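You operate a simulated robot arm through the tools that you are given. There is no shell and no other tool. Be economical: measure what you need, move in short steps, check, and stop when the job is done.

The job below is to be done with a simulated robot arm. You get a single attempt, and the scene is never put back.

Task
Bring the green crate to the weight on the order card and add it to the total.
Fine: it is tared; target knob to the card's weight; one 500 g mandarin bag in from the ledge, or out to it; ADD once; then the OK marker on the pallet. Set down upright: green marker.
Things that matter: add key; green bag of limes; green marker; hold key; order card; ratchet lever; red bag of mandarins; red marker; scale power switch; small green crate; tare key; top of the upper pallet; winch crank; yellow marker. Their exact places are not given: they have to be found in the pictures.

It is judged by the outcome, as a careful person would: the job done as asked, and still so three seconds after it is handed in. It fails if anything else is knocked over, pushed out of place, dropped, spilled or broken.

Robot
A 7-joint arm with a two-finger parallel gripper on a trunk, on a base that drives. Base frame: it is fixed to the floor where the robot stands at the start and does not move with it; the origin is under the middle of the robot, x ahead of it, y to its left, z up. Units: mm, degrees, N and s.
With the tool pointing down near the work surface it reaches from about 320 to 420 mm from the robot's upright axis, wherever it stands. Its first joint turns from -166.0 to 166.0 degrees. Places, roughly: add key [500, 0, 1200]; hold key [500, 0, 1200]; ratchet lever [400, 500, 1300]; red bag of mandarins [750, 1250, 500]; scale power switch [500, -200, 1300]; small green crate [750, 1250, 500]; tare key [600, 100, 1200]; top of the upper pallet [1100, 1200, 400]; winch crank [300, 500, 1000]; zero key [600, 200, 1200]. Payload 3.91 kg.
The tool frame sits at the grasp point between the pads (the TCP): z along the fingers, y along the line on which they close. The tips reach 30 mm beyond it. Largest opening 110 mm; finger width 20, thickness 10; the body of the gripper, 48 by 112 mm, starts 55 mm behind the TCP.
Orientation is that of the tool frame in the base frame, as a unit quaternion [x, y, z, w]. With the fingers straight down and closing along the base's y, the tool's x points along the base's -x, its y along +y and its z along -z.

Tools
- The arm moves only by the tool drive_tool. Its argument "motion" is one flat list of numbers, 7 for each row, row after row: the shift along the tool's x, y, z in m, then the turn, a rotation vector about the tool's x, y, z in degrees, then the gripper command, from -1 (fully open) to 1 (shut), values between in proportion. In form: [x, y, z, rx, ry, rz, claw, x, y, z, rx, ry, rz, claw, ...]. A call has 1 to 12 rows; each row shifts and turns the commanded pose from where the row before left it, along the tool's axes as they then stand. Rows are played at 5 a second. More than 50 mm and 8.6 degrees between two rows, or a gripper value outside its range, and nothing of the call is played. Where a pose cannot be reached the arm comes as near as it can. A force on the tool above 50 N (or 10 N above the force at the start of the call, whichever is more), or a blocked arm, ends the call early, and 0.2 s more pass. The fingers move at their own pace (about 153 mm/s each) and stop on an object; they squeeze with about 23 N. The grip force told is the motor's: it shows also when the fingers shut on nothing. Time passes only in rows, and 0.2 s behind the last, so rows that do not move let the fingers close. It gives the time, the measured TCP pose, the force on the tool (base axes), the opening and the grip force at its end, in the units of the frame above (readings bear some noise), with the torque about the TCP (base axes, N m) and any sound that the robot's microphone picked up.
- Cameras (640 x 400 px; columns grow to the right, rows downward): "scene" is now at [4.4, 150.4, 1567.9]; the picture's right is [0.02, -1.00, 0.00], its down [-0.71, -0.01, -0.70] and it looks along [0.70, 0.01, -0.72] (base axes); focal length 273 px, centre (320, 200). "wrist" rides on the gripper at [77, 7, -114] in the tool frame; the picture's right is [-0.09, 1.00, 0.00], its down [-0.80, -0.07, -0.59] and it looks along [-0.59, -0.05, 0.80] (tool axes); focal length 270 px, centre (320, 200).
- grab_frame(camera): a new picture of that camera. It takes no simulated time.
- raise_lower(by): slides the trunk up (or, below 0, down) by that many mm; the arm and the scene camera ride with it, the base frame stays. It gives what a move gives, with no picture.
- drive_base(legs): drives the robot by 1 to 6 legs, each [ahead, turn to the left] in mm and degrees, along the robot's own axes; the way and the turn of a leg run together, so that a leg with both is an arc; at most 1500 mm and 180 degrees a leg. The arm and the cameras ride along, it lands a little off, and it stops where it bumps. It gives what a move gives.
- aim_head(pan, tilt): turns the head with the scene camera to pan (to the left, within 155 degrees either way) and tilt (down, from -29 to 69), counted from straight ahead of the robot. It gives what a move gives.
- pixel_to_xyz(camera, pixels): for up to 12 pixels [column, row] of the newest picture of that camera ("zoom" is the newest enlarged one), the place [x, y, z] in the base frame of the surface seen there, good to about 3 mm. It takes no simulated time.
- enlarge(camera, box): a new picture of the part [left, top, right, bottom] of that camera's present view, enlarged. It takes no simulated time.
- hand_in(): hands the job in; it is judged then, once.

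Work in short steps. Measure before you move; look again where a grasp or a placing could have gone wrong, and mend it. You have 80 turns and 68 pictures in all, those below and enlarged ones among them. Open the gripper and draw the arm clear of the work before you hand the job in, unless the task says otherwise.

The tools are called as name(argument=value, ...) on one line, values as JSON. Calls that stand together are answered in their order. drive_tool: Moves the arm, as the interface text tells. Its arguments: {"type":"object","properties":{"motion":{"type":"array","items":{"type":"number"}}},"required":["motion"]} The other tools are called the same way: raise_lower (by) slides the trunk up or down; drive_base (legs) drives the base; aim_head (pan, tilt) turns the head that bears the scene camera; grab_frame (camera) takes a picture; pixel_to_xyz (camera, pixels) gives the place of the surface under pixels of a picture; enlarge (camera, box) takes an enlarged picture of a part of a camera's view; hand_in () hands the job in.

At the start:

```text
time_s: 0.0
tcp_pos: [369.7, 219.2, 1325.8]
tool_rot: [0.0, 1.0, 0.0, 0.0]
wrist_force: [0.5, -0.4, 0.0]
wrist_torque: [0.01, 0.0, 0.0]
width: 110.0
grip_force: 0.1
trunk travel left (down, up): [-550.0, 60.0]
robot x, y, heading: [0.4, 0.5, 0.1]
head pan, tilt: [1.2, 45.7]
```

scene: 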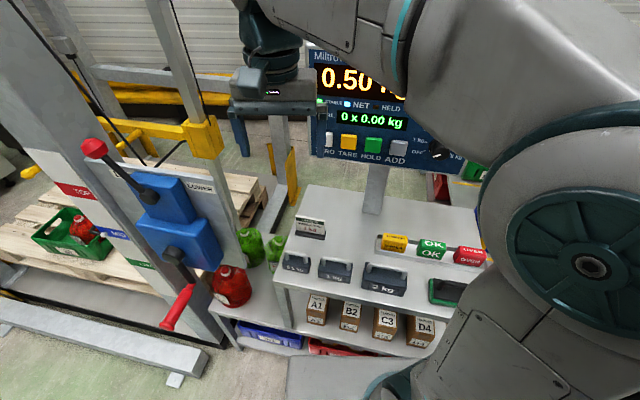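
wrist: 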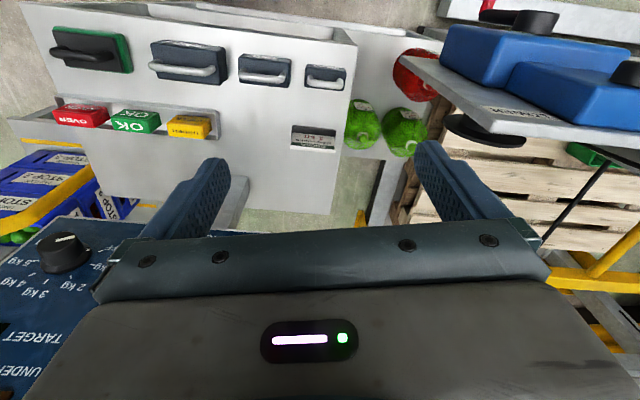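

The scene shows the display, the table with markers and the order card, and the crate on a pallet at left. I enlarge the display and card first.

enlarge(camera="scene", box=[300, 40, 500, 180])

enlarge(camera="wrist", box=[280, 110, 350, 160])

enlarge(camera="scene", box=[0, 120, 290, 340])

```text
2.86 times, centred on (400, 110) of scene
```

zoom: 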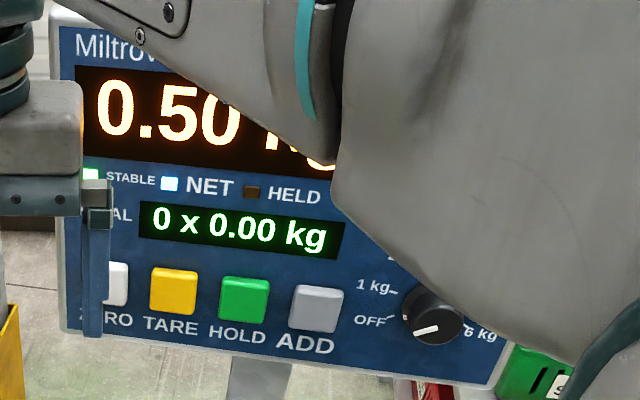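

```text
8.00 times, centred on (315, 135) of wrist
```

zoom: 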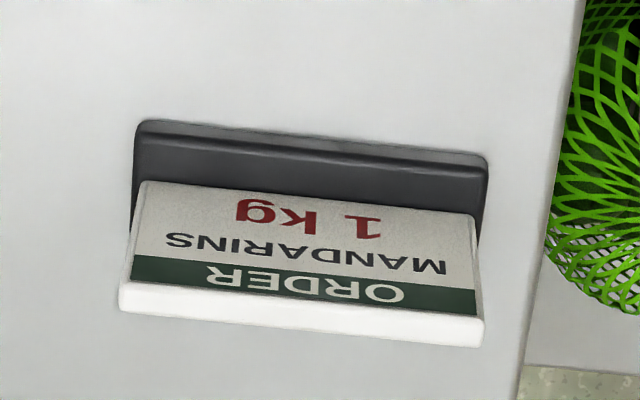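

```text
1.82 times, centred on (145, 230) of scene
```

zoom: 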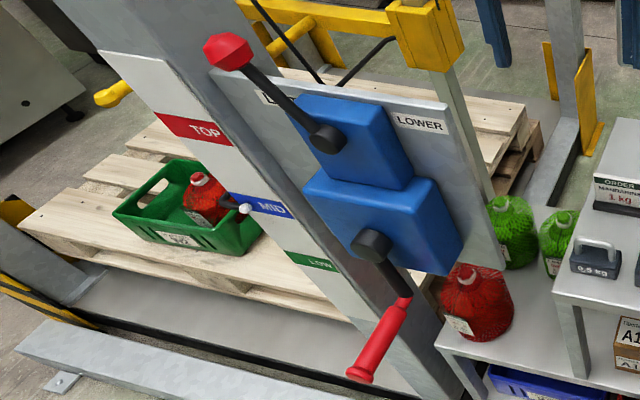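

The order card says 1 kg mandarins; the scale shows 0.50 kg net, so one bag must go in. I measure the main places.

pixel_to_xyz(camera="scene", pixels=[[232, 270], [228, 302], [83, 228], [60, 245], [105, 245], [65, 212], [433, 247], [310, 228], [400, 147], [372, 143], [348, 140], [310, 250]])

pixel_to_xyz(camera="wrist", pixels=[[67, 240], [68, 260], [30, 270], [120, 210], [134, 122], [410, 65], [205, 165]])

enlarge(camera="wrist", box=[0, 200, 160, 300])

```text
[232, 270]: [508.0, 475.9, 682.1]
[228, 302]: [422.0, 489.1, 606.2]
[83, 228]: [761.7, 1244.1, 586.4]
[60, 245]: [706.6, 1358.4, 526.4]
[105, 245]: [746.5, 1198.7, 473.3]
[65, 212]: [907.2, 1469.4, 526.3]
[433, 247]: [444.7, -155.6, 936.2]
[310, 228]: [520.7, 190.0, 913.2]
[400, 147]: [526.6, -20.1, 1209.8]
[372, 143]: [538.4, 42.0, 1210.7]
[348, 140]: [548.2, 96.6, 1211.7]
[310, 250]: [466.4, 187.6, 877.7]
```

```text
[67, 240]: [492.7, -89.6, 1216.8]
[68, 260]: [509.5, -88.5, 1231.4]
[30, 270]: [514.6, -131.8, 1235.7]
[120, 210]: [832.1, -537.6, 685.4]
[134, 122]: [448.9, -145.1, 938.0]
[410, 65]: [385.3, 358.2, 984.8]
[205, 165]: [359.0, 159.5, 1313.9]
```

```text
4.00 times, centred on (80, 250) of wrist
```

zoom: 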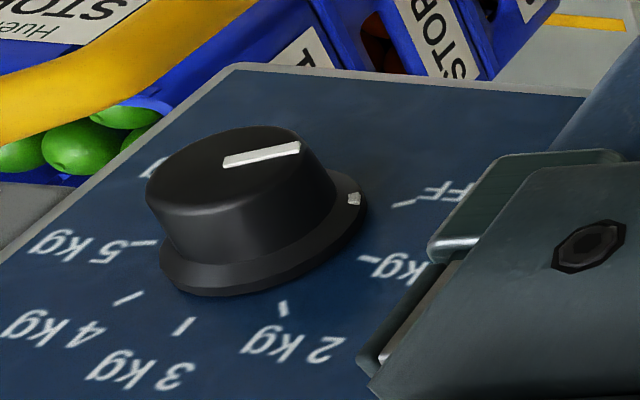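

The knob is partly hidden by the arm. I back the base off by 300 mm so both cameras see the whole work area.

drive_base(legs=[[-300, 0]])

aim_head(pan=20, tilt=35)

grab_frame(camera="scene")

grab_frame(camera="wrist")

```text
time_s: 2.0
tcp_pos: [67.6, 221.5, 1325.6]
tool_rot: [-0.002, 1.0, 0.0, 0.0]
wrist_force: [-0.8, 0.3, -0.7]
wrist_torque: [0.01, -0.04, -0.01]
width: 110.1
grip_force: 0.0
trunk travel left (down, up): [-550.0, 60.0]
robot x, y, heading: [-300.4, -1.4, 0.3]
head pan, tilt: [1.2, 45.7]
```

```text
time_s: 2.9
tcp_pos: [67.1, 219.3, 1326.5]
tool_rot: [-0.002, 1.0, 0.0, 0.0]
wrist_force: [0.0, 0.6, -0.2]
wrist_torque: [-0.02, -0.01, 0.0]
width: 110.0
grip_force: 0.0
trunk travel left (down, up): [-550.0, 60.0]
robot x, y, heading: [-301.1, 2.1, 0.3]
head pan, tilt: [20.0, 35.0]
```

```text
61 pictures are left
```

scene: 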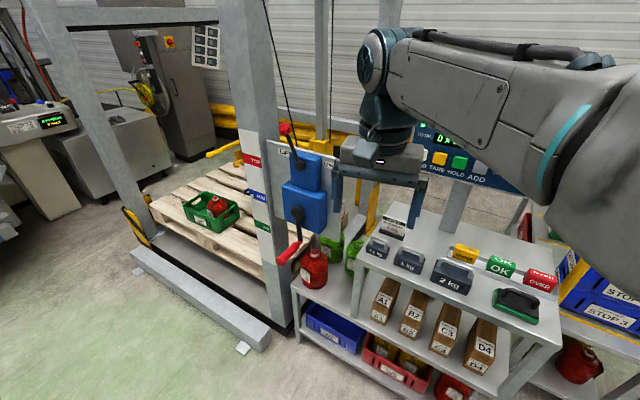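

```text
60 pictures are left
```

wrist: 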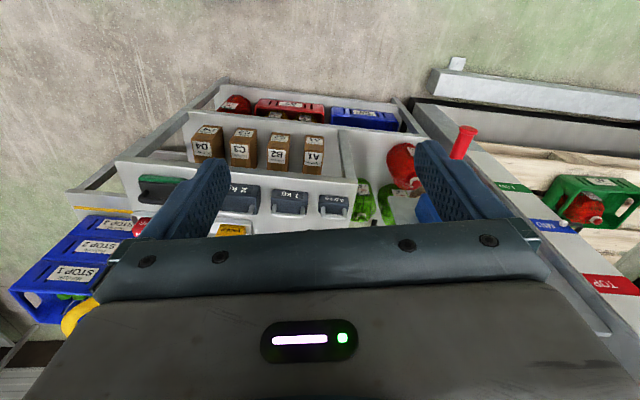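

I zoom in on the panel and measure points on the panel plus the floor rail and posts around the pallet.

enlarge(camera="scene", box=[410, 110, 550, 200])

pixel_to_xyz(camera="scene", pixels=[[143, 258], [265, 345], [200, 312], [150, 205], [200, 218], [212, 220], [232, 215], [198, 195], [315, 252], [316, 270], [270, 275], [210, 270]])

```text
4.44 times, centred on (480, 155) of scene
```

zoom: 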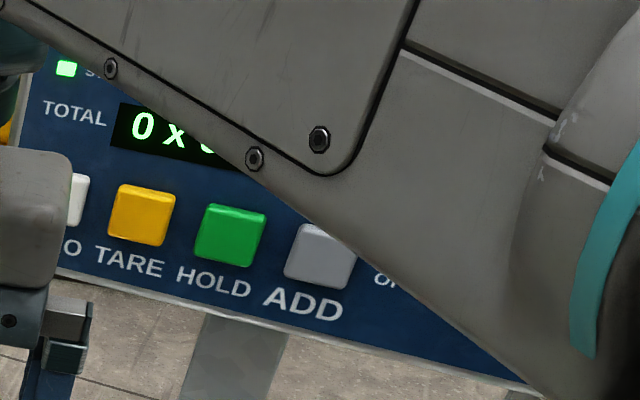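

```text
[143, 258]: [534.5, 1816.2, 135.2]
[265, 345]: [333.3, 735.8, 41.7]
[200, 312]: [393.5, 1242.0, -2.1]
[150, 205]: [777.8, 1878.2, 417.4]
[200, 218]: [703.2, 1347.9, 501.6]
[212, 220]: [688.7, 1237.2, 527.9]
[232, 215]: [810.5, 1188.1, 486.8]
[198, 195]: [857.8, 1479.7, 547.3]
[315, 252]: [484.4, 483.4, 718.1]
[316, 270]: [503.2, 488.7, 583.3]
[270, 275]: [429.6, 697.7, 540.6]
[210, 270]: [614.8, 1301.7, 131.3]
```

pixel_to_xyz(camera="zoom", pixels=[[60, 140], [200, 185], [60, 275], [260, 325], [450, 355], [140, 215], [230, 235], [320, 257], [75, 200], [390, 295], [160, 265], [290, 220]])

```text
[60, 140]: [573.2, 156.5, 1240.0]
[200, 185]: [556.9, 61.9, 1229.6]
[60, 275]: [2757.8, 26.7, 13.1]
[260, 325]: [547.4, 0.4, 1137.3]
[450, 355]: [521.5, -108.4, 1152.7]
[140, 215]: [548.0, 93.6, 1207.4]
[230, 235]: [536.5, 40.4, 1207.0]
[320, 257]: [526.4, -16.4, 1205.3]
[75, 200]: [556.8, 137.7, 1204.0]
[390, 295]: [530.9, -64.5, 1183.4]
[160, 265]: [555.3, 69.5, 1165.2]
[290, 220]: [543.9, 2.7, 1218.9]
```

The panel is vertical, turned about 11° (keys stand ~14 mm proud). I turn the tool horizontal while clear of the panel, shifting it ahead 150 mm first.

drive_tool(motion=[-0.05, 0, 0, 0, 0, 0, -1, -0.05, 0, 0, 0, 0, 0, -1, -0.05, 0, 0, 0, 0, 0, -1, 0, 0, 0, 0, -8.5, 0, -1, 0, 0, 0, 0, -8.5, 0, -1, 0, 0, 0, 0, -8.5, 0, -1, 0, 0, 0, 0, -8.5, 0, -1, 0, 0, 0, 0, -8.5, 0, -1, 0, 0, 0, 0, -8.5, 0, -1, 0, 0, 0, 0, -8.5, 0, -1, 0, 0, 0, 0, -8.5, 0, -1, 0, 0, 0, 0, -8.5, 0, -1])

grab_frame(camera="wrist")

grab_frame(camera="scene")

```text
time_s: 5.5
tcp_pos: [219.0, 221.0, 1326.3]
tool_rot: [-0.002, 0.786, 0.001, 0.619]
wrist_force: [-0.2, -0.5, 0.3]
wrist_torque: [-0.03, 0.05, -0.02]
width: 109.9
grip_force: 0.0
trunk travel left (down, up): [-550.0, 60.0]
robot x, y, heading: [-299.6, -2.0, 0.1]
head pan, tilt: [20.0, 35.0]
```

```text
58 pictures are left
```

wrist: 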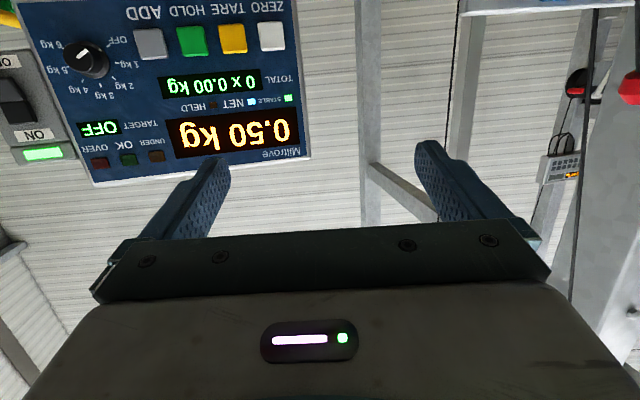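

```text
57 pictures are left
```

scene: 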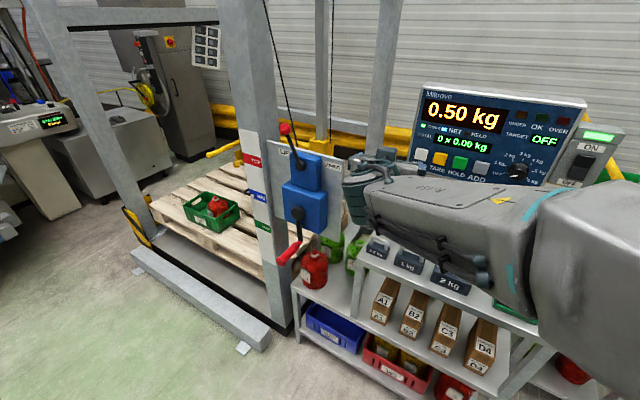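

Excellent view: net 0.50, target OFF. I enlarge the knob and measure it.

enlarge(camera="wrist", box=[30, 10, 190, 110])

pixel_to_xyz(camera="zoom", pixels=[[210, 165], [220, 210], [300, 205], [180, 165], [240, 165], [365, 125], [430, 295], [370, 205], [200, 280], [480, 130], [300, 170]])

pixel_to_xyz(camera="wrist", pixels=[[150, 43], [190, 40], [82, 58], [90, 75], [67, 62], [105, 55], [14, 105]])

```text
4.00 times, centred on (110, 60) of wrist
```

zoom: 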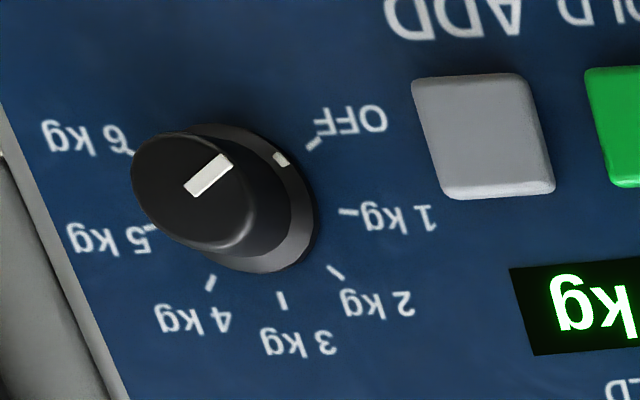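

```text
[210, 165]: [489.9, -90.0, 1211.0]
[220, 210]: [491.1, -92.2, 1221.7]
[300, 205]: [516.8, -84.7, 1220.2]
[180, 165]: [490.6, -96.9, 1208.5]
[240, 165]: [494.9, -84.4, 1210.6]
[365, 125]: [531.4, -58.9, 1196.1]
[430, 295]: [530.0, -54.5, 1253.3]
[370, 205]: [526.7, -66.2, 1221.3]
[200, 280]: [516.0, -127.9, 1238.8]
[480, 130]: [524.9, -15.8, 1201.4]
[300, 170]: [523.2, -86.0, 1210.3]
```

```text
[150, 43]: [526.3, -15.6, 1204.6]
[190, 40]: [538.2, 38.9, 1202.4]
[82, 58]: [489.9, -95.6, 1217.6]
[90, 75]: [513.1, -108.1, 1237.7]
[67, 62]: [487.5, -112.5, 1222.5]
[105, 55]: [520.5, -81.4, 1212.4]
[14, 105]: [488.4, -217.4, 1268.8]
```

I measure the dial's ticks and the face rim to get the knob's axis and the OFF→1 kg angle.

pixel_to_xyz(camera="zoom", pixels=[[314, 144], [125, 150], [348, 211], [336, 272], [282, 301], [210, 283], [150, 229], [136, 175], [188, 140], [243, 215], [190, 190], [222, 244]])

```text
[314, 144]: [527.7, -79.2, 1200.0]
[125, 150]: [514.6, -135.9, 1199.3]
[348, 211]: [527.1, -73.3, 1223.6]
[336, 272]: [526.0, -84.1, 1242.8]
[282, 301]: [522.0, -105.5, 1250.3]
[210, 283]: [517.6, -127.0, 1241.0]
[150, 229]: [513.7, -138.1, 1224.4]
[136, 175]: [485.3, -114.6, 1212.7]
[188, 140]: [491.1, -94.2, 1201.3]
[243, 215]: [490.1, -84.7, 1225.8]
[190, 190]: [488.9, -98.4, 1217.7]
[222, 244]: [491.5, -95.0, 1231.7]
```

Ticks give 40° steps: OFF at −30°, 1 kg at +10°, axis at about (477…,−96,1217); the knob must turn +40° about the tool's z. I align the tool with the panel normal and shift sideways in front of the knob, still 280 mm away.

drive_tool(motion=[0, 0, 0, 0, -6.8, 0, -1, 0, 0, 0, 0, -6.8, 0, -1, 0, 0, 0, 5.55, 0, 0, -1, 0, 0, 0, 5.55, 0, 0, -1, 0.01363, -0.0383, 0.00485, 0, 0, 0, -1, 0.01363, -0.0383, 0.00485, 0, 0, 0, -1, 0.01363, -0.0383, 0.00485, 0, 0, 0, -1, 0.01363, -0.0383, 0.00485, 0, 0, 0, -1, 0.01363, -0.0383, 0.00485, 0, 0, 0, -1, 0.01363, -0.0383, 0.00485, 0, 0, 0, -1, 0.01363, -0.0383, 0.00485, 0, 0, 0, -1, 0.01363, -0.0383, 0.00485, 0, 0, 0, -1])

drive_base(legs=[[200, 0]])

grab_frame(camera="wrist")

```text
time_s: 8.1
tcp_pos: [208.3, -39.1, 1240.4]
tool_rot: [0.067, 0.701, -0.068, 0.706]
wrist_force: [0.3, 0.8, -0.6]
wrist_torque: [0.02, -0.01, -0.01]
width: 110.1
grip_force: 0.0
out of reach, approached as far as the arm can: row 11, 12
trunk travel left (down, up): [-550.0, 60.0]
robot x, y, heading: [-304.6, -0.6, 0.5]
head pan, tilt: [20.0, 35.0]
```

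```text
time_s: 9.7
tcp_pos: [414.4, -39.0, 1240.8]
tool_rot: [0.067, 0.701, -0.067, 0.706]
wrist_force: [0.6, 0.5, -0.2]
wrist_torque: [-0.01, 0.04, -0.02]
width: 109.8
grip_force: 0.0
trunk travel left (down, up): [-550.0, 60.0]
robot x, y, heading: [-95.4, 0.0, 0.0]
head pan, tilt: [20.0, 35.0]
```

```text
55 pictures are left
```

wrist: 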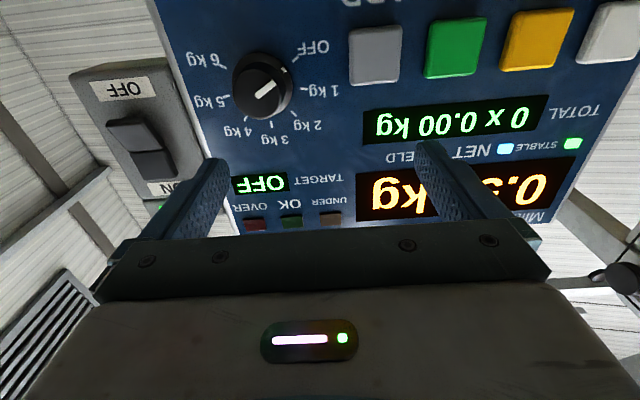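

The arm was at its limit sideways, so I turn the base 8° right to bring the knob nearer the arm's comfortable zone, and undo that yaw at the tool.

drive_base(legs=[[0, -8]])

drive_tool(motion=[0, 0, 0, -4, 0, 0, -1, 0, 0, 0, -4, 0, 0, -1])

```text
time_s: 10.7
tcp_pos: [402.1, -112.0, 1241.5]
tool_rot: [0.117, 0.695, -0.117, 0.7]
wrist_force: [-1.1, 0.1, -0.5]
wrist_torque: [-0.02, 0.02, 0.02]
width: 109.5
grip_force: 0.1
trunk travel left (down, up): [-550.0, 60.0]
robot x, y, heading: [-98.5, -3.0, -7.9]
head pan, tilt: [20.0, 35.0]
```

```text
time_s: 11.3
tcp_pos: [401.8, -111.3, 1241.6]
tool_rot: [0.118, 0.695, -0.118, 0.699]
wrist_force: [-0.1, -0.7, 0.5]
wrist_torque: [-0.03, 0.04, -0.03]
width: 110.1
grip_force: 0.0
out of reach, approached as far as the arm can: row 1, 2
trunk travel left (down, up): [-550.0, 60.0]
robot x, y, heading: [-95.2, 0.6, -7.9]
head pan, tilt: [20.0, 35.0]
```

Commanded pose still seems beyond reach; I move left along tool y to recover and read the result.

drive_tool(motion=[0, 0.04, 0, 0, 0, 0, -1, 0, 0.04, 0, 0, 0, 0, -1])

```text
time_s: 11.9
tcp_pos: [427.7, -35.3, 1240.0]
tool_rot: [0.117, 0.694, -0.118, 0.7]
wrist_force: [-0.4, -0.1, 0.6]
wrist_torque: [0.02, -0.03, -0.01]
width: 110.2
grip_force: 0.0
trunk travel left (down, up): [-550.0, 60.0]
robot x, y, heading: [-97.7, 0.6, -7.9]
head pan, tilt: [20.0, 35.0]
```

It moves normally here. Now try the yaw correction.

drive_tool(motion=[0, 0, 0, -4.2, 0, 0, -1, 0, 0, 0, -4.2, 0, 0, -1])

```text
time_s: 12.5
tcp_pos: [428.7, -35.7, 1240.9]
tool_rot: [0.066, 0.701, -0.066, 0.707]
wrist_force: [-0.3, 0.2, 0.5]
wrist_torque: [-0.01, 0.02, -0.02]
width: 110.0
grip_force: 0.1
trunk travel left (down, up): [-550.0, 60.0]
robot x, y, heading: [-98.2, -0.7, -8.3]
head pan, tilt: [20.0, 35.0]
```

Good. Turn the base another 8° right and again correct the tool yaw.

drive_base(legs=[[0, -8]])

drive_tool(motion=[0, 0.005, 0, -4, 0, 0, -1, 0, 0.005, 0, -4, 0, 0, -1, 0.01, 0.005, 0, 0, 0, 0, -1, 0.01, 0.005, 0, 0, 0, 0, -1])

grab_frame(camera="wrist")

```text
time_s: 13.5
tcp_pos: [418.4, -108.4, 1241.6]
tool_rot: [0.113, 0.695, -0.115, 0.7]
wrist_force: [0.6, -0.2, -0.5]
wrist_torque: [0.02, -0.01, 0.05]
width: 110.0
grip_force: 0.1
trunk travel left (down, up): [-550.0, 60.0]
robot x, y, heading: [-96.5, -1.6, -15.8]
head pan, tilt: [20.0, 35.0]
```

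```text
time_s: 14.5
tcp_pos: [417.2, -87.8, 1245.5]
tool_rot: [0.09, 0.681, -0.102, 0.719]
wrist_force: [-0.2, 0.8, -0.6]
wrist_torque: [0.01, 0.01, 0.01]
width: 109.9
grip_force: 0.2
out of reach, approached as far as the arm can: row 1, 2
trunk travel left (down, up): [-550.0, 60.0]
robot x, y, heading: [-98.8, -1.7, -15.7]
head pan, tilt: [20.0, 35.0]
```

```text
54 pictures are left
```

wrist: 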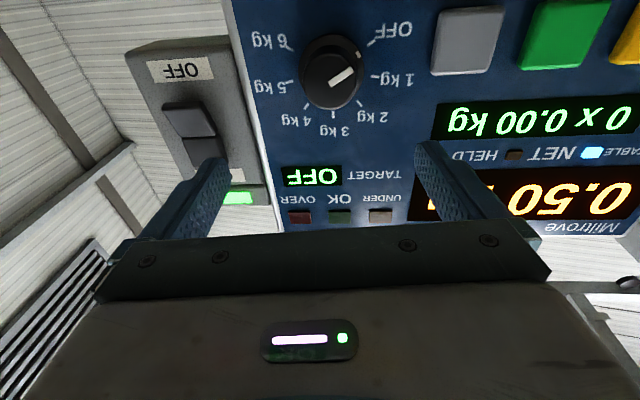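

The fault is likely being too close (radius ~515). I back the base 70 mm and extend the arm while fixing orientation.

drive_base(legs=[[-80, 0]])

drive_tool(motion=[0, 0, 0.04, 0, 0, 0, -1, 0, 0, 0.04, 0, 0, 0, -1])

```text
time_s: 15.6
tcp_pos: [339.5, -67.3, 1246.5]
tool_rot: [0.089, 0.68, -0.102, 0.72]
wrist_force: [-0.8, -0.1, -0.2]
wrist_torque: [0.0, 0.01, 0.01]
width: 110.0
grip_force: 0.1
trunk travel left (down, up): [-550.0, 60.0]
robot x, y, heading: [-170.6, 23.3, -15.8]
head pan, tilt: [20.0, 35.0]
```

```text
time_s: 16.2
tcp_pos: [420.7, -85.5, 1248.1]
tool_rot: [0.088, 0.682, -0.102, 0.719]
wrist_force: [1.1, 1.7, -0.6]
wrist_torque: [0.02, -0.1, -0.22]
width: 110.1
grip_force: 0.0
trunk travel left (down, up): [-550.0, 60.0]
robot x, y, heading: [-171.4, 19.6, -16.0]
head pan, tilt: [20.0, 35.0]
```

Works. I correct orientation (yaw +4.3°, pitch 3.1° down) and lower 31 mm to the knob axis height.

drive_tool(motion=[0, 0, 0, -4.3, 3.1, 0.7, -1, 0.0155, 0, 0, 0, 0, 0, -1, 0.0155, 0, 0, 0, 0, 0, -1, 0, 0, 0, 0, 0, 0, -1])

grab_frame(camera="wrist")

```text
time_s: 17.2
tcp_pos: [416.4, -88.3, 1216.9]
tool_rot: [0.068, 0.703, -0.069, 0.705]
wrist_force: [0.4, 0.1, -1.0]
wrist_torque: [0.0, 0.01, 0.0]
width: 110.1
grip_force: 0.1
trunk travel left (down, up): [-550.0, 60.0]
robot x, y, heading: [-173.4, 21.1, -15.7]
head pan, tilt: [20.0, 35.0]
```

```text
53 pictures are left
```

wrist: 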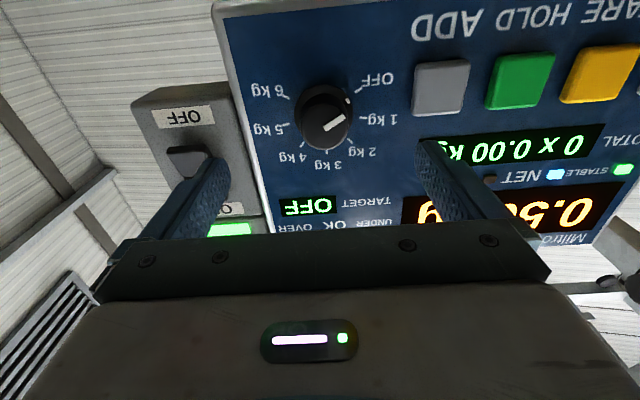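

I check the knob face location from here before approaching.

pixel_to_xyz(camera="wrist", pixels=[[324, 126], [304, 120], [342, 128], [322, 145], [322, 108], [440, 90], [350, 110]])

drive_tool(motion=[0, 0, 0, 0, 0, -7, -0.09, 0, 0, 0, 0, 0, -7, -0.09, 0, 0, 0, 0, 0, -6, -0.09])

```text
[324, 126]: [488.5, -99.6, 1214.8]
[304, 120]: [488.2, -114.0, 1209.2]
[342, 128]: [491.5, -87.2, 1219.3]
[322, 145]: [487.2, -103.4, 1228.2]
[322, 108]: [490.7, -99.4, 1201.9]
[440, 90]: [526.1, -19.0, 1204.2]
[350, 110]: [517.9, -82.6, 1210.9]
```

```text
time_s: 18.0
tcp_pos: [417.3, -88.5, 1218.0]
tool_rot: [-0.055, 0.704, -0.191, 0.682]
wrist_force: [0.4, 0.8, -0.5]
wrist_torque: [0.0, 0.02, -0.01]
width: 59.9
grip_force: 0.1
trunk travel left (down, up): [-550.0, 60.0]
robot x, y, heading: [-168.7, 24.0, -16.2]
head pan, tilt: [20.0, 35.0]
```

Axis is s≈−3.5, z≈1216; I nudge 2.5 mm left and advance 60 mm to straddle the knob, then close.

drive_tool(motion=[0.0005, 0.0028, 0.02, 0, 0, 0, -0.09, 0, 0, 0.02, 0, 0, 0, -0.09, 0, 0, 0.019, 0, 0, 0, -0.09])

grab_frame(camera="wrist")

```text
time_s: 18.8
tcp_pos: [475.9, -96.9, 1216.3]
tool_rot: [-0.054, 0.704, -0.191, 0.682]
wrist_force: [0.6, 0.7, 0.2]
wrist_torque: [0.0, 0.0, 0.02]
width: 59.7
grip_force: 0.1
trunk travel left (down, up): [-550.0, 60.0]
robot x, y, heading: [-173.3, 17.9, -15.8]
head pan, tilt: [20.0, 35.0]
```

```text
52 pictures are left
```

wrist: 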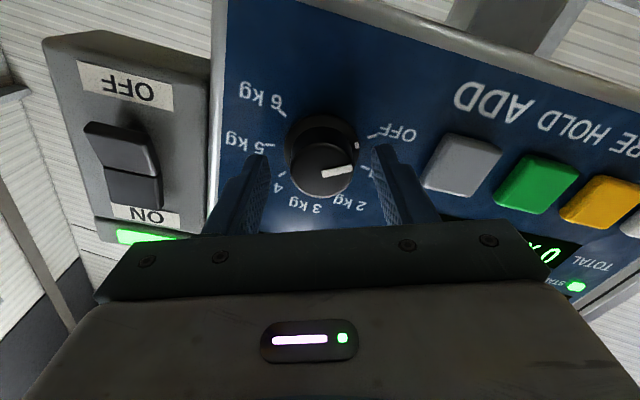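

Fingers straddle the knob at (320,170). Close and turn +40°.

drive_tool(motion=[0, 0, 0, 0, 0, 0, 1, 0, 0, 0, 0, 0, 0, 1, 0, 0, 0, 0, 0, 8, 1, 0, 0, 0, 0, 0, 8, 1, 0, 0, 0, 0, 0, 8, 1, 0, 0, 0, 0, 0, 8, 1, 0, 0, 0, 0, 0, 8, 1, 0, 0, 0, 0, 0, 0, 1])

grab_frame(camera="wrist")

```text
time_s: 20.6
tcp_pos: [474.6, -97.0, 1217.1]
tool_rot: [0.191, 0.68, 0.054, 0.705]
wrist_force: [-12.7, 3.3, -13.2]
wrist_torque: [-0.06, -0.06, 0.05]
width: 36.5
grip_force: 44.8
trunk travel left (down, up): [-550.0, 60.0]
robot x, y, heading: [-175.8, 20.0, -16.1]
head pan, tilt: [20.0, 35.0]
```

```text
51 pictures are left
```

wrist: 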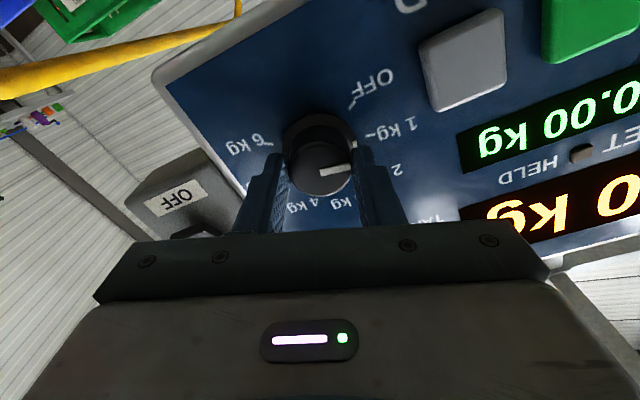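

The pointer now lines up with the 1 kg tick at (370,135). Open, back away and check the target readout.

drive_tool(motion=[0, 0, 0, 0, 0, 0, -0.09, 0, 0, 0, 0, 0, 0, -0.09, 0, 0, -0.025, 0, 0, 0, -0.09, 0, 0, -0.025, 0, 0, 0, -0.09, 0, 0, -0.025, 0, 0, -7, -0.09, 0, 0, 0, 0, 0, -7, -0.09, 0, 0, 0, 0, 0, -6, -0.09])

grab_frame(camera="wrist")

```text
time_s: 22.2
tcp_pos: [402.2, -82.9, 1217.7]
tool_rot: [0.068, 0.703, -0.07, 0.705]
wrist_force: [0.5, 0.7, -0.6]
wrist_torque: [-0.01, -0.01, 0.04]
width: 59.8
grip_force: 0.1
trunk travel left (down, up): [-550.0, 60.0]
robot x, y, heading: [-174.1, 22.6, -15.7]
head pan, tilt: [20.0, 35.0]
```

```text
50 pictures are left
```

wrist: 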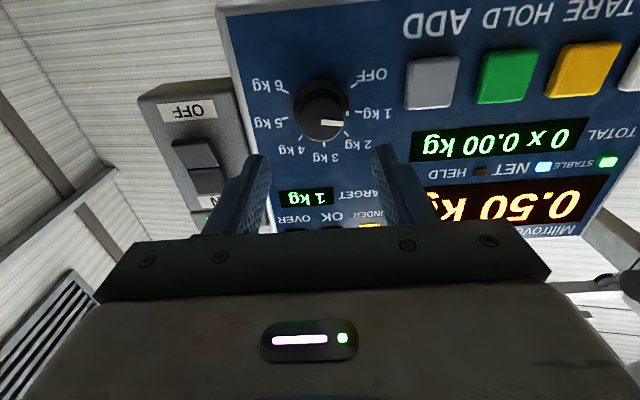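

Target shows 1 kg and UNDER is lit. I back off, turn the tool down again, and look at the bag's surroundings.

drive_base(legs=[[-250, 0], [0, 16]])

aim_head(pan=30, tilt=42)

grab_frame(camera="scene")

enlarge(camera="scene", box=[220, 80, 420, 220])

```text
time_s: 24.9
tcp_pos: [163.3, 147.8, 1218.6]
tool_rot: [-0.029, 0.705, 0.028, 0.708]
wrist_force: [-0.2, 0.0, -0.1]
wrist_torque: [-0.01, 0.0, 0.0]
width: 60.1
grip_force: 0.1
trunk travel left (down, up): [-550.0, 60.0]
robot x, y, heading: [-419.8, 92.0, -0.2]
head pan, tilt: [20.0, 35.0]
```

```text
time_s: 25.7
tcp_pos: [162.8, 147.7, 1218.1]
tool_rot: [-0.028, 0.705, 0.028, 0.708]
wrist_force: [-0.4, -0.7, -0.1]
wrist_torque: [0.02, 0.0, -0.01]
width: 60.2
grip_force: 0.0
trunk travel left (down, up): [-550.0, 60.0]
robot x, y, heading: [-417.8, 90.7, -0.2]
head pan, tilt: [30.0, 42.0]
```

```text
49 pictures are left
```

scene: 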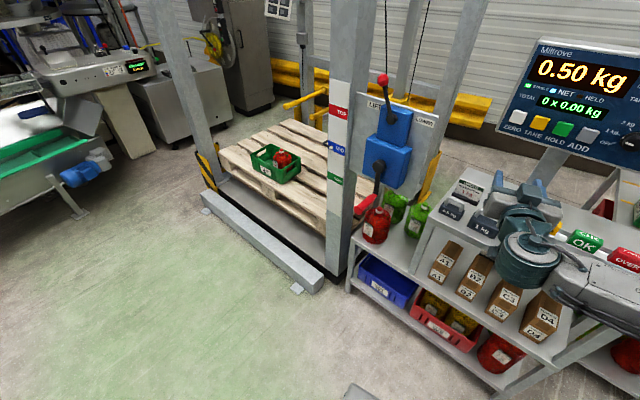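

```text
2.86 times, centred on (320, 150) of scene
```

zoom: 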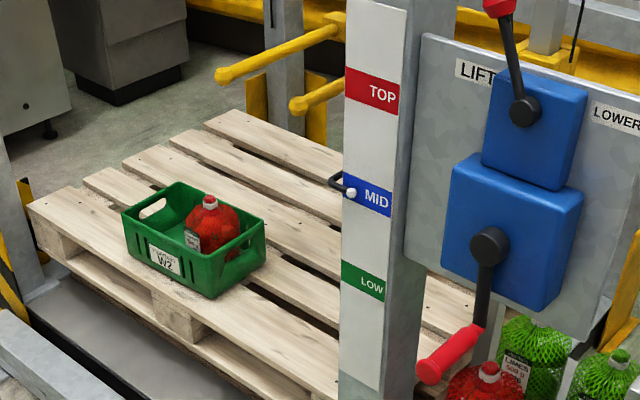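

I measure the bag, crank handle, winch boxes and ledge.

pixel_to_xyz(camera="scene", pixels=[[376, 210], [376, 222], [362, 228], [388, 228], [375, 243], [360, 210], [378, 180], [394, 203], [417, 220], [372, 262], [400, 160], [340, 240]])

pixel_to_xyz(camera="zoom", pixels=[[432, 370], [490, 370], [488, 320], [490, 245], [500, 290], [420, 235], [410, 30], [350, 192], [600, 300], [250, 230], [205, 205], [420, 290]])

```text
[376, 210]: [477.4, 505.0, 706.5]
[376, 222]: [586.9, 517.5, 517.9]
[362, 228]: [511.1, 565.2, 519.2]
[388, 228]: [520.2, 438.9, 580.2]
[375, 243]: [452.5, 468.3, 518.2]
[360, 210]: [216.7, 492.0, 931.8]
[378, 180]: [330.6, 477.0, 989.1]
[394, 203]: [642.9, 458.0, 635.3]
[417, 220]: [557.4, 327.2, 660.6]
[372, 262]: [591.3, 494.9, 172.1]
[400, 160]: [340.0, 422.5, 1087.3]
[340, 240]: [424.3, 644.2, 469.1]
```

```text
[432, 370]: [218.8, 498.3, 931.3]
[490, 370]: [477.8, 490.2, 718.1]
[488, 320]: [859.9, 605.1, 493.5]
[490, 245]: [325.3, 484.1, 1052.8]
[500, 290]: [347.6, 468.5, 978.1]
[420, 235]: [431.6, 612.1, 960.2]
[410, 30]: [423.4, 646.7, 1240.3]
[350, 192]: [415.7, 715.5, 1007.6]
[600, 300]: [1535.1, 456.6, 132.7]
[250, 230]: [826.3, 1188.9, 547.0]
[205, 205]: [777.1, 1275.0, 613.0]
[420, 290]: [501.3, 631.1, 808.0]
```

I measure the arm's own outline in this pose, since the same pose with trunk lowered 550 mm would reach the bag horizontally under the crank.

pixel_to_xyz(camera="scene", pixels=[[525, 190], [530, 210], [530, 235], [570, 240], [600, 270], [635, 285], [510, 215], [485, 230], [560, 290], [635, 265], [390, 117], [408, 115]])

enlarge(camera="scene", box=[330, 160, 490, 260])

```text
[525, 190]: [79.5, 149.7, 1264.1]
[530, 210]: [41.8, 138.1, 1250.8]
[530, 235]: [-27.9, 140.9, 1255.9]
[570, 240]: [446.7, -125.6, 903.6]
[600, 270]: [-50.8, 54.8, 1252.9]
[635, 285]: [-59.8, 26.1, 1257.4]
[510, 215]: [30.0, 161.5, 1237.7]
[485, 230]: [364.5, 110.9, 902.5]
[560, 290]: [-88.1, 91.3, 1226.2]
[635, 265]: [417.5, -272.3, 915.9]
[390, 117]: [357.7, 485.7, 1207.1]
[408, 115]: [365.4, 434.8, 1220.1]
```

```text
4.00 times, centred on (410, 210) of scene
```

zoom: 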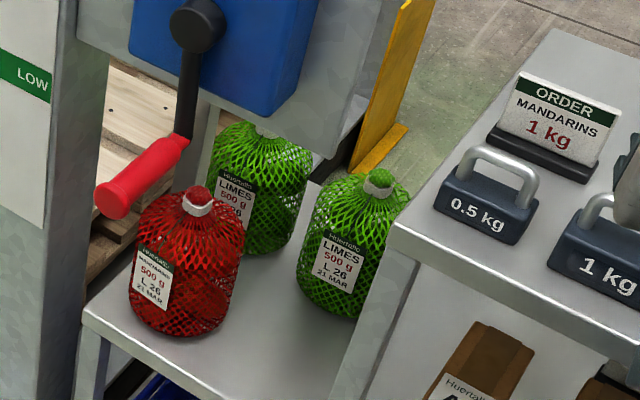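

The arm lies flat (top ≤ TCP+50 mm), so with the trunk lowered it passes well under the crank. I measure the red bag's neck tie at zoom (197,207).

pixel_to_xyz(camera="zoom", pixels=[[196, 192], [197, 209], [185, 205], [210, 207], [190, 225], [130, 285], [238, 250], [180, 330], [112, 195], [265, 130], [380, 185], [250, 330]])

```text
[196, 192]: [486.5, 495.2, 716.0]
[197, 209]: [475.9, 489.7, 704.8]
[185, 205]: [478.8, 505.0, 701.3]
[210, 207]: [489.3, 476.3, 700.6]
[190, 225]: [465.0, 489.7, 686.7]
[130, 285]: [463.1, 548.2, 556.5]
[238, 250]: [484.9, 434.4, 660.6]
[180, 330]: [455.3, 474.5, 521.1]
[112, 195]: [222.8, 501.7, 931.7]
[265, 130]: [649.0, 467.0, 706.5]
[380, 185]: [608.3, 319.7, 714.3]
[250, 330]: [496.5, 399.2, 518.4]
```

Neck tie is at about (488,491,702). I drive to y≈434 (well clear of the post), then lower the trunk and look again.

drive_base(legs=[[0, 90], [343, 0], [0, -90]])

raise_lower(by=-516)

aim_head(pan=0, tilt=25)

grab_frame(camera="scene")

grab_frame(camera="wrist")

```text
time_s: 33.4
tcp_pos: [-208.2, 980.5, 1217.7]
tool_rot: [-0.393, 0.587, 0.393, 0.589]
wrist_force: [-0.2, 0.1, -0.3]
wrist_torque: [0.01, -0.02, -0.02]
width: 60.0
grip_force: 0.0
trunk travel left (down, up): [-550.0, 60.0]
robot x, y, heading: [-417.9, 436.9, 63.3]
head pan, tilt: [30.0, 42.0]
stopped in leg 3: the robot was blocked; the commanded pose is now the measured one
```

```text
refused: -516 is not a number from -400 to 400
```

```text
time_s: 34.4
tcp_pos: [-207.5, 981.0, 1217.8]
tool_rot: [-0.393, 0.587, 0.394, 0.589]
wrist_force: [0.0, -0.1, -0.3]
wrist_torque: [-0.01, -0.01, -0.01]
width: 59.9
grip_force: 0.0
trunk travel left (down, up): [-550.0, 60.0]
robot x, y, heading: [-421.2, 436.8, 63.3]
head pan, tilt: [0.0, 25.0]
```

```text
46 pictures are left
```

scene: 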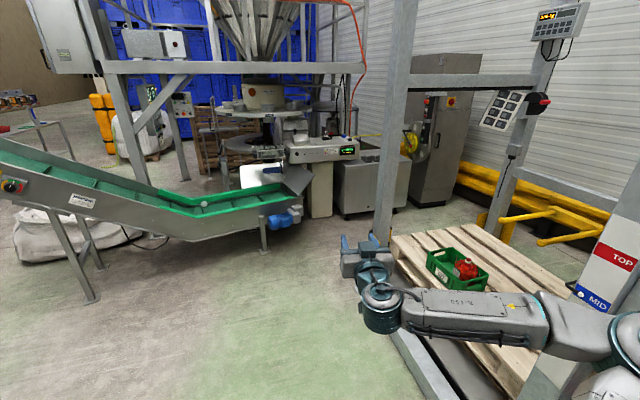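

```text
45 pictures are left
```

wrist: 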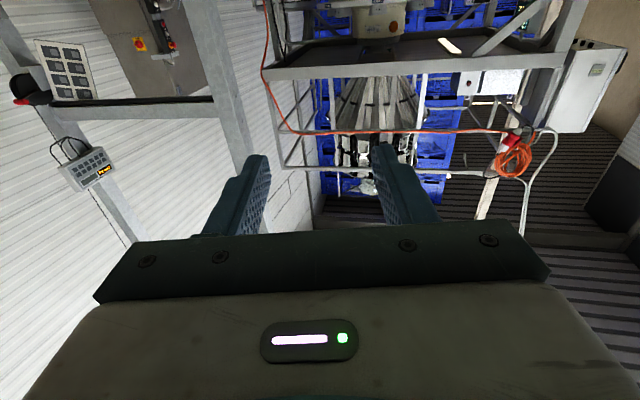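

The turn was blocked at heading 63°, possibly by the elbow. I measure the arm's elbow and what is around it.

pixel_to_xyz(camera="scene", pixels=[[625, 345], [580, 330], [600, 385], [480, 310], [540, 320], [635, 375]])

aim_head(pan=-60, tilt=35)

grab_frame(camera="scene")

```text
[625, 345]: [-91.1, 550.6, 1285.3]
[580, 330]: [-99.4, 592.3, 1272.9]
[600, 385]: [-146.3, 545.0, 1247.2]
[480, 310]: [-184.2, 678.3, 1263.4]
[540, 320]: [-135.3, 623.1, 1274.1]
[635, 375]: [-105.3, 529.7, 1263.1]
```

```text
time_s: 35.7
tcp_pos: [-207.0, 979.5, 1219.0]
tool_rot: [-0.392, 0.587, 0.393, 0.589]
wrist_force: [-0.1, -0.7, 0.1]
wrist_torque: [-0.01, -0.01, 0.02]
width: 60.2
grip_force: 0.0
trunk travel left (down, up): [-550.0, 60.0]
robot x, y, heading: [-419.0, 431.7, 63.1]
head pan, tilt: [-60.0, 35.0]
```

```text
44 pictures are left
```

scene: 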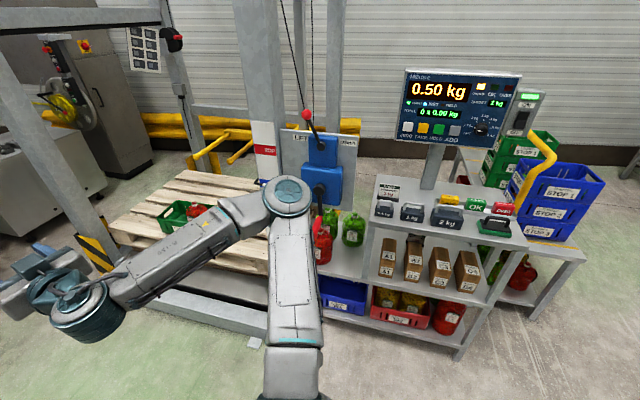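

Nothing seems touched in view. I zoom on the display to check the target and retry the turn slightly.

enlarge(camera="scene", box=[390, 60, 550, 160])

drive_base(legs=[[0, -15]])

```text
4.00 times, centred on (470, 110) of scene
```

zoom: 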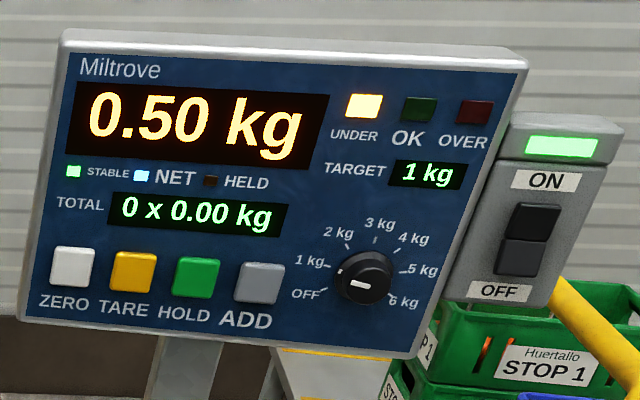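

```text
time_s: 36.4
tcp_pos: [-205.5, 979.2, 1217.7]
tool_rot: [-0.392, 0.587, 0.393, 0.589]
wrist_force: [-0.2, -0.4, 1.2]
wrist_torque: [-0.01, -0.02, 0.0]
width: 60.0
grip_force: 0.0
trunk travel left (down, up): [-550.0, 60.0]
robot x, y, heading: [-425.8, 437.2, 63.4]
head pan, tilt: [-60.0, 35.0]
stopped in leg 1: the robot was blocked; the commanded pose is now the measured one
```

The target is 1 kg. Something blocks the turn; look around the robot's rear-left and rear-right and the hand.

aim_head(pan=150, tilt=50)

grab_frame(camera="scene")

aim_head(pan=-140, tilt=50)

grab_frame(camera="scene")

```text
time_s: 39.4
tcp_pos: [-206.3, 980.6, 1218.5]
tool_rot: [-0.391, 0.588, 0.392, 0.59]
wrist_force: [-0.3, -0.5, -0.2]
wrist_torque: [0.0, 0.01, 0.04]
width: 60.0
grip_force: 0.0
trunk travel left (down, up): [-550.0, 60.0]
robot x, y, heading: [-423.3, 434.2, 62.9]
head pan, tilt: [150.0, 50.0]
```

```text
42 pictures are left
```

scene: 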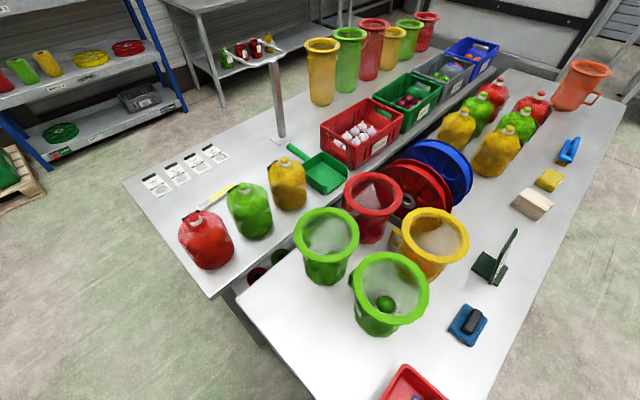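

```text
time_s: 43.4
tcp_pos: [-207.5, 980.1, 1216.9]
tool_rot: [-0.392, 0.587, 0.393, 0.589]
wrist_force: [1.0, -0.1, -0.4]
wrist_torque: [0.03, -0.01, -0.01]
width: 60.0
grip_force: 0.1
trunk travel left (down, up): [-550.0, 60.0]
robot x, y, heading: [-420.9, 433.6, 63.0]
head pan, tilt: [-140.0, 50.0]
```

```text
41 pictures are left
```

scene: 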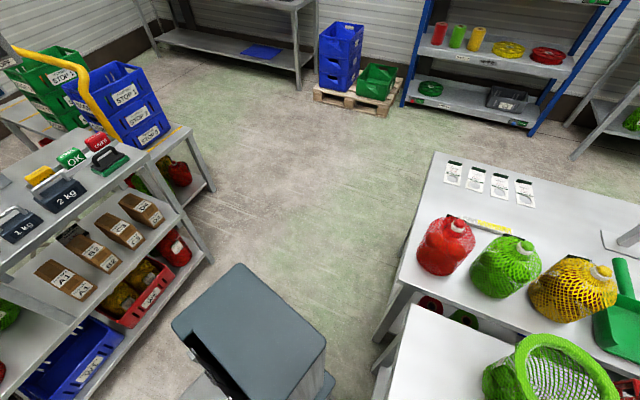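

A table stands behind; the base's rear corner touches it. I measure the table edge and the robot's rear box.

pixel_to_xyz(camera="scene", pixels=[[375, 340], [435, 155], [405, 310], [395, 385], [240, 275], [322, 345], [175, 325], [420, 260]])

```text
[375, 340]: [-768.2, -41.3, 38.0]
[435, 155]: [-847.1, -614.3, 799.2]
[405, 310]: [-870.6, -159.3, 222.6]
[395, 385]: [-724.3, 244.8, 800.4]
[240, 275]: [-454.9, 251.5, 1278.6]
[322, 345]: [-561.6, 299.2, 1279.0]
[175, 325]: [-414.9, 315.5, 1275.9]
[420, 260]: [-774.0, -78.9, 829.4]
```

The table behind (edge x≈−695) blocks the base's rear corner. I drive forward 200 along the present heading, then lower the trunk, so that the later turn has room at both ends.

drive_base(legs=[[200, 0]])

raise_lower(by=-400)

raise_lower(by=-116)

drive_base(legs=[[0, -75]])

aim_head(pan=5, tilt=30)

grab_frame(camera="scene")

```text
time_s: 45.0
tcp_pos: [-118.8, 1160.3, 1217.2]
tool_rot: [-0.394, 0.587, 0.394, 0.588]
wrist_force: [0.4, 1.0, -0.6]
wrist_torque: [0.01, -0.02, -0.01]
width: 59.9
grip_force: 0.1
trunk travel left (down, up): [-550.0, 60.0]
robot x, y, heading: [-331.3, 613.8, 63.5]
head pan, tilt: [-140.0, 50.0]
```

```text
time_s: 48.8
tcp_pos: [-118.5, 1160.3, 817.8]
tool_rot: [-0.393, 0.586, 0.394, 0.588]
wrist_force: [0.0, -0.2, 0.2]
wrist_torque: [-0.01, -0.01, -0.01]
width: 60.1
grip_force: 0.0
trunk travel left (down, up): [-150.0, 460.0]
robot x, y, heading: [-328.5, 612.8, 63.3]
head pan, tilt: [-140.0, 50.0]
```

```text
time_s: 50.3
tcp_pos: [-117.9, 1159.3, 702.4]
tool_rot: [-0.393, 0.586, 0.395, 0.588]
wrist_force: [0.2, 0.2, -1.3]
wrist_torque: [0.0, 0.0, 0.01]
width: 60.0
grip_force: 0.2
trunk travel left (down, up): [-34.0, 576.0]
robot x, y, heading: [-331.3, 614.6, 63.4]
head pan, tilt: [-140.0, 50.0]
```

```text
time_s: 53.9
tcp_pos: [249.9, 546.6, 702.2]
tool_rot: [0.047, 0.705, -0.047, 0.706]
wrist_force: [0.9, -0.2, 0.7]
wrist_torque: [0.04, -0.03, 0.0]
width: 59.9
grip_force: 0.1
trunk travel left (down, up): [-34.0, 576.0]
robot x, y, heading: [-334.6, 608.7, -11.8]
head pan, tilt: [-140.0, 50.0]
```

```text
time_s: 56.2
tcp_pos: [249.7, 546.4, 702.2]
tool_rot: [0.047, 0.704, -0.048, 0.707]
wrist_force: [-0.7, 0.1, 0.0]
wrist_torque: [0.02, 0.02, 0.02]
width: 60.1
grip_force: 0.0
trunk travel left (down, up): [-34.0, 576.0]
robot x, y, heading: [-332.3, 607.4, -11.6]
head pan, tilt: [5.0, 30.0]
```

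```text
40 pictures are left
```

scene: 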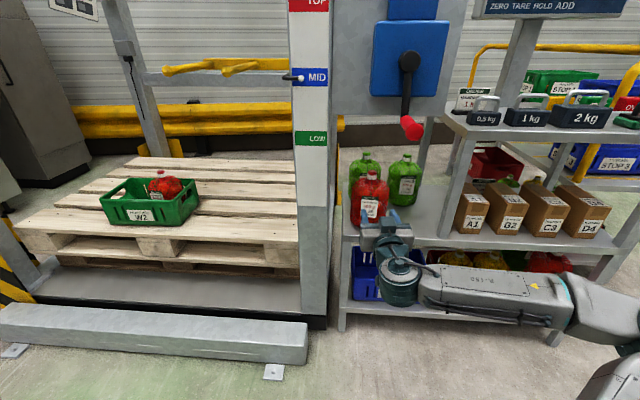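

Clear view: I measure the red bag's neck (370,177) and its neighbours from here.

enlarge(camera="scene", box=[320, 130, 440, 250])

enlarge(camera="wrist", box=[0, 0, 640, 400])

```text
3.33 times, centred on (380, 190) of scene
```

zoom: 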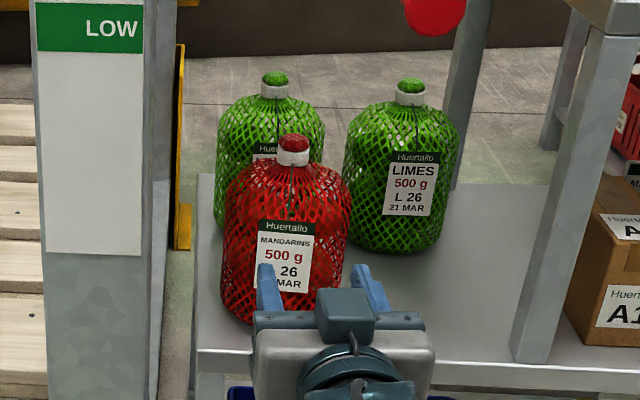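

```text
1.00 times, centred on (320, 200) of wrist (not enlarged: the box is as wide or as high as the picture)
```

zoom: 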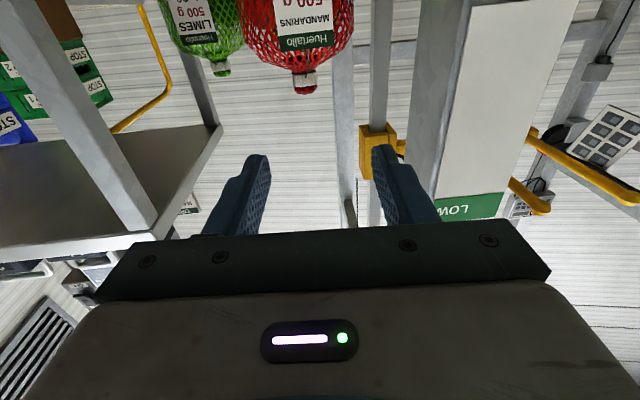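

Measure the tie from both cameras.

pixel_to_xyz(camera="zoom", pixels=[[305, 78], [295, 79], [315, 77], [305, 90], [222, 68], [304, 68]])

pixel_to_xyz(camera="scene", pixels=[[368, 177], [368, 182], [365, 178], [371, 178], [402, 158], [362, 156]])

```text
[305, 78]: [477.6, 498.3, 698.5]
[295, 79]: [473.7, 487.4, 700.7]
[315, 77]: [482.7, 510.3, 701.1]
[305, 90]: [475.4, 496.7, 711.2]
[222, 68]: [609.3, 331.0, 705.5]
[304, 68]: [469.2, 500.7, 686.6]
```

```text
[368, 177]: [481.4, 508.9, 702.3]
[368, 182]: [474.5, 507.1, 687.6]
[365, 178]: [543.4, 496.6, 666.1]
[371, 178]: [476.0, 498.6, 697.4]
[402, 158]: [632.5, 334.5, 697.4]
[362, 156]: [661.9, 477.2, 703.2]
```

Neck axis ≈ (490,497,701). Drive 200 mm forward (tips stop ~20 mm short), then finish with the arm.

drive_base(legs=[[195, 0]])

grab_frame(camera="wrist")

pixel_to_xyz(camera="wrist", pixels=[[320, 100], [320, 120], [320, 140], [320, 160], [310, 110], [330, 110]])

```text
time_s: 57.8
tcp_pos: [435.8, 506.5, 701.0]
tool_rot: [0.048, 0.704, -0.048, 0.707]
wrist_force: [-1.6, -0.2, -0.1]
wrist_torque: [0.03, -0.01, 0.0]
width: 60.1
grip_force: 0.0
trunk travel left (down, up): [-34.0, 576.0]
robot x, y, heading: [-149.1, 568.6, -12.1]
head pan, tilt: [5.0, 30.0]
```

```text
37 pictures are left
```

wrist: 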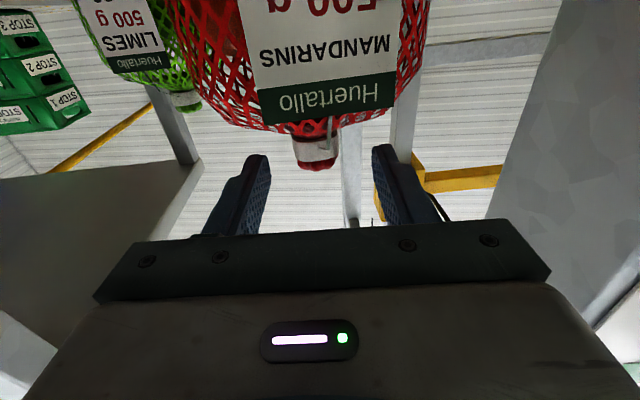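

```text
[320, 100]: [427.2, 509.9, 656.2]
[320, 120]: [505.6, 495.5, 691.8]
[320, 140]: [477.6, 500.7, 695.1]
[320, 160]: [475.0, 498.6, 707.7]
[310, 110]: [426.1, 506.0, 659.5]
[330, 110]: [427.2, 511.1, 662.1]
```

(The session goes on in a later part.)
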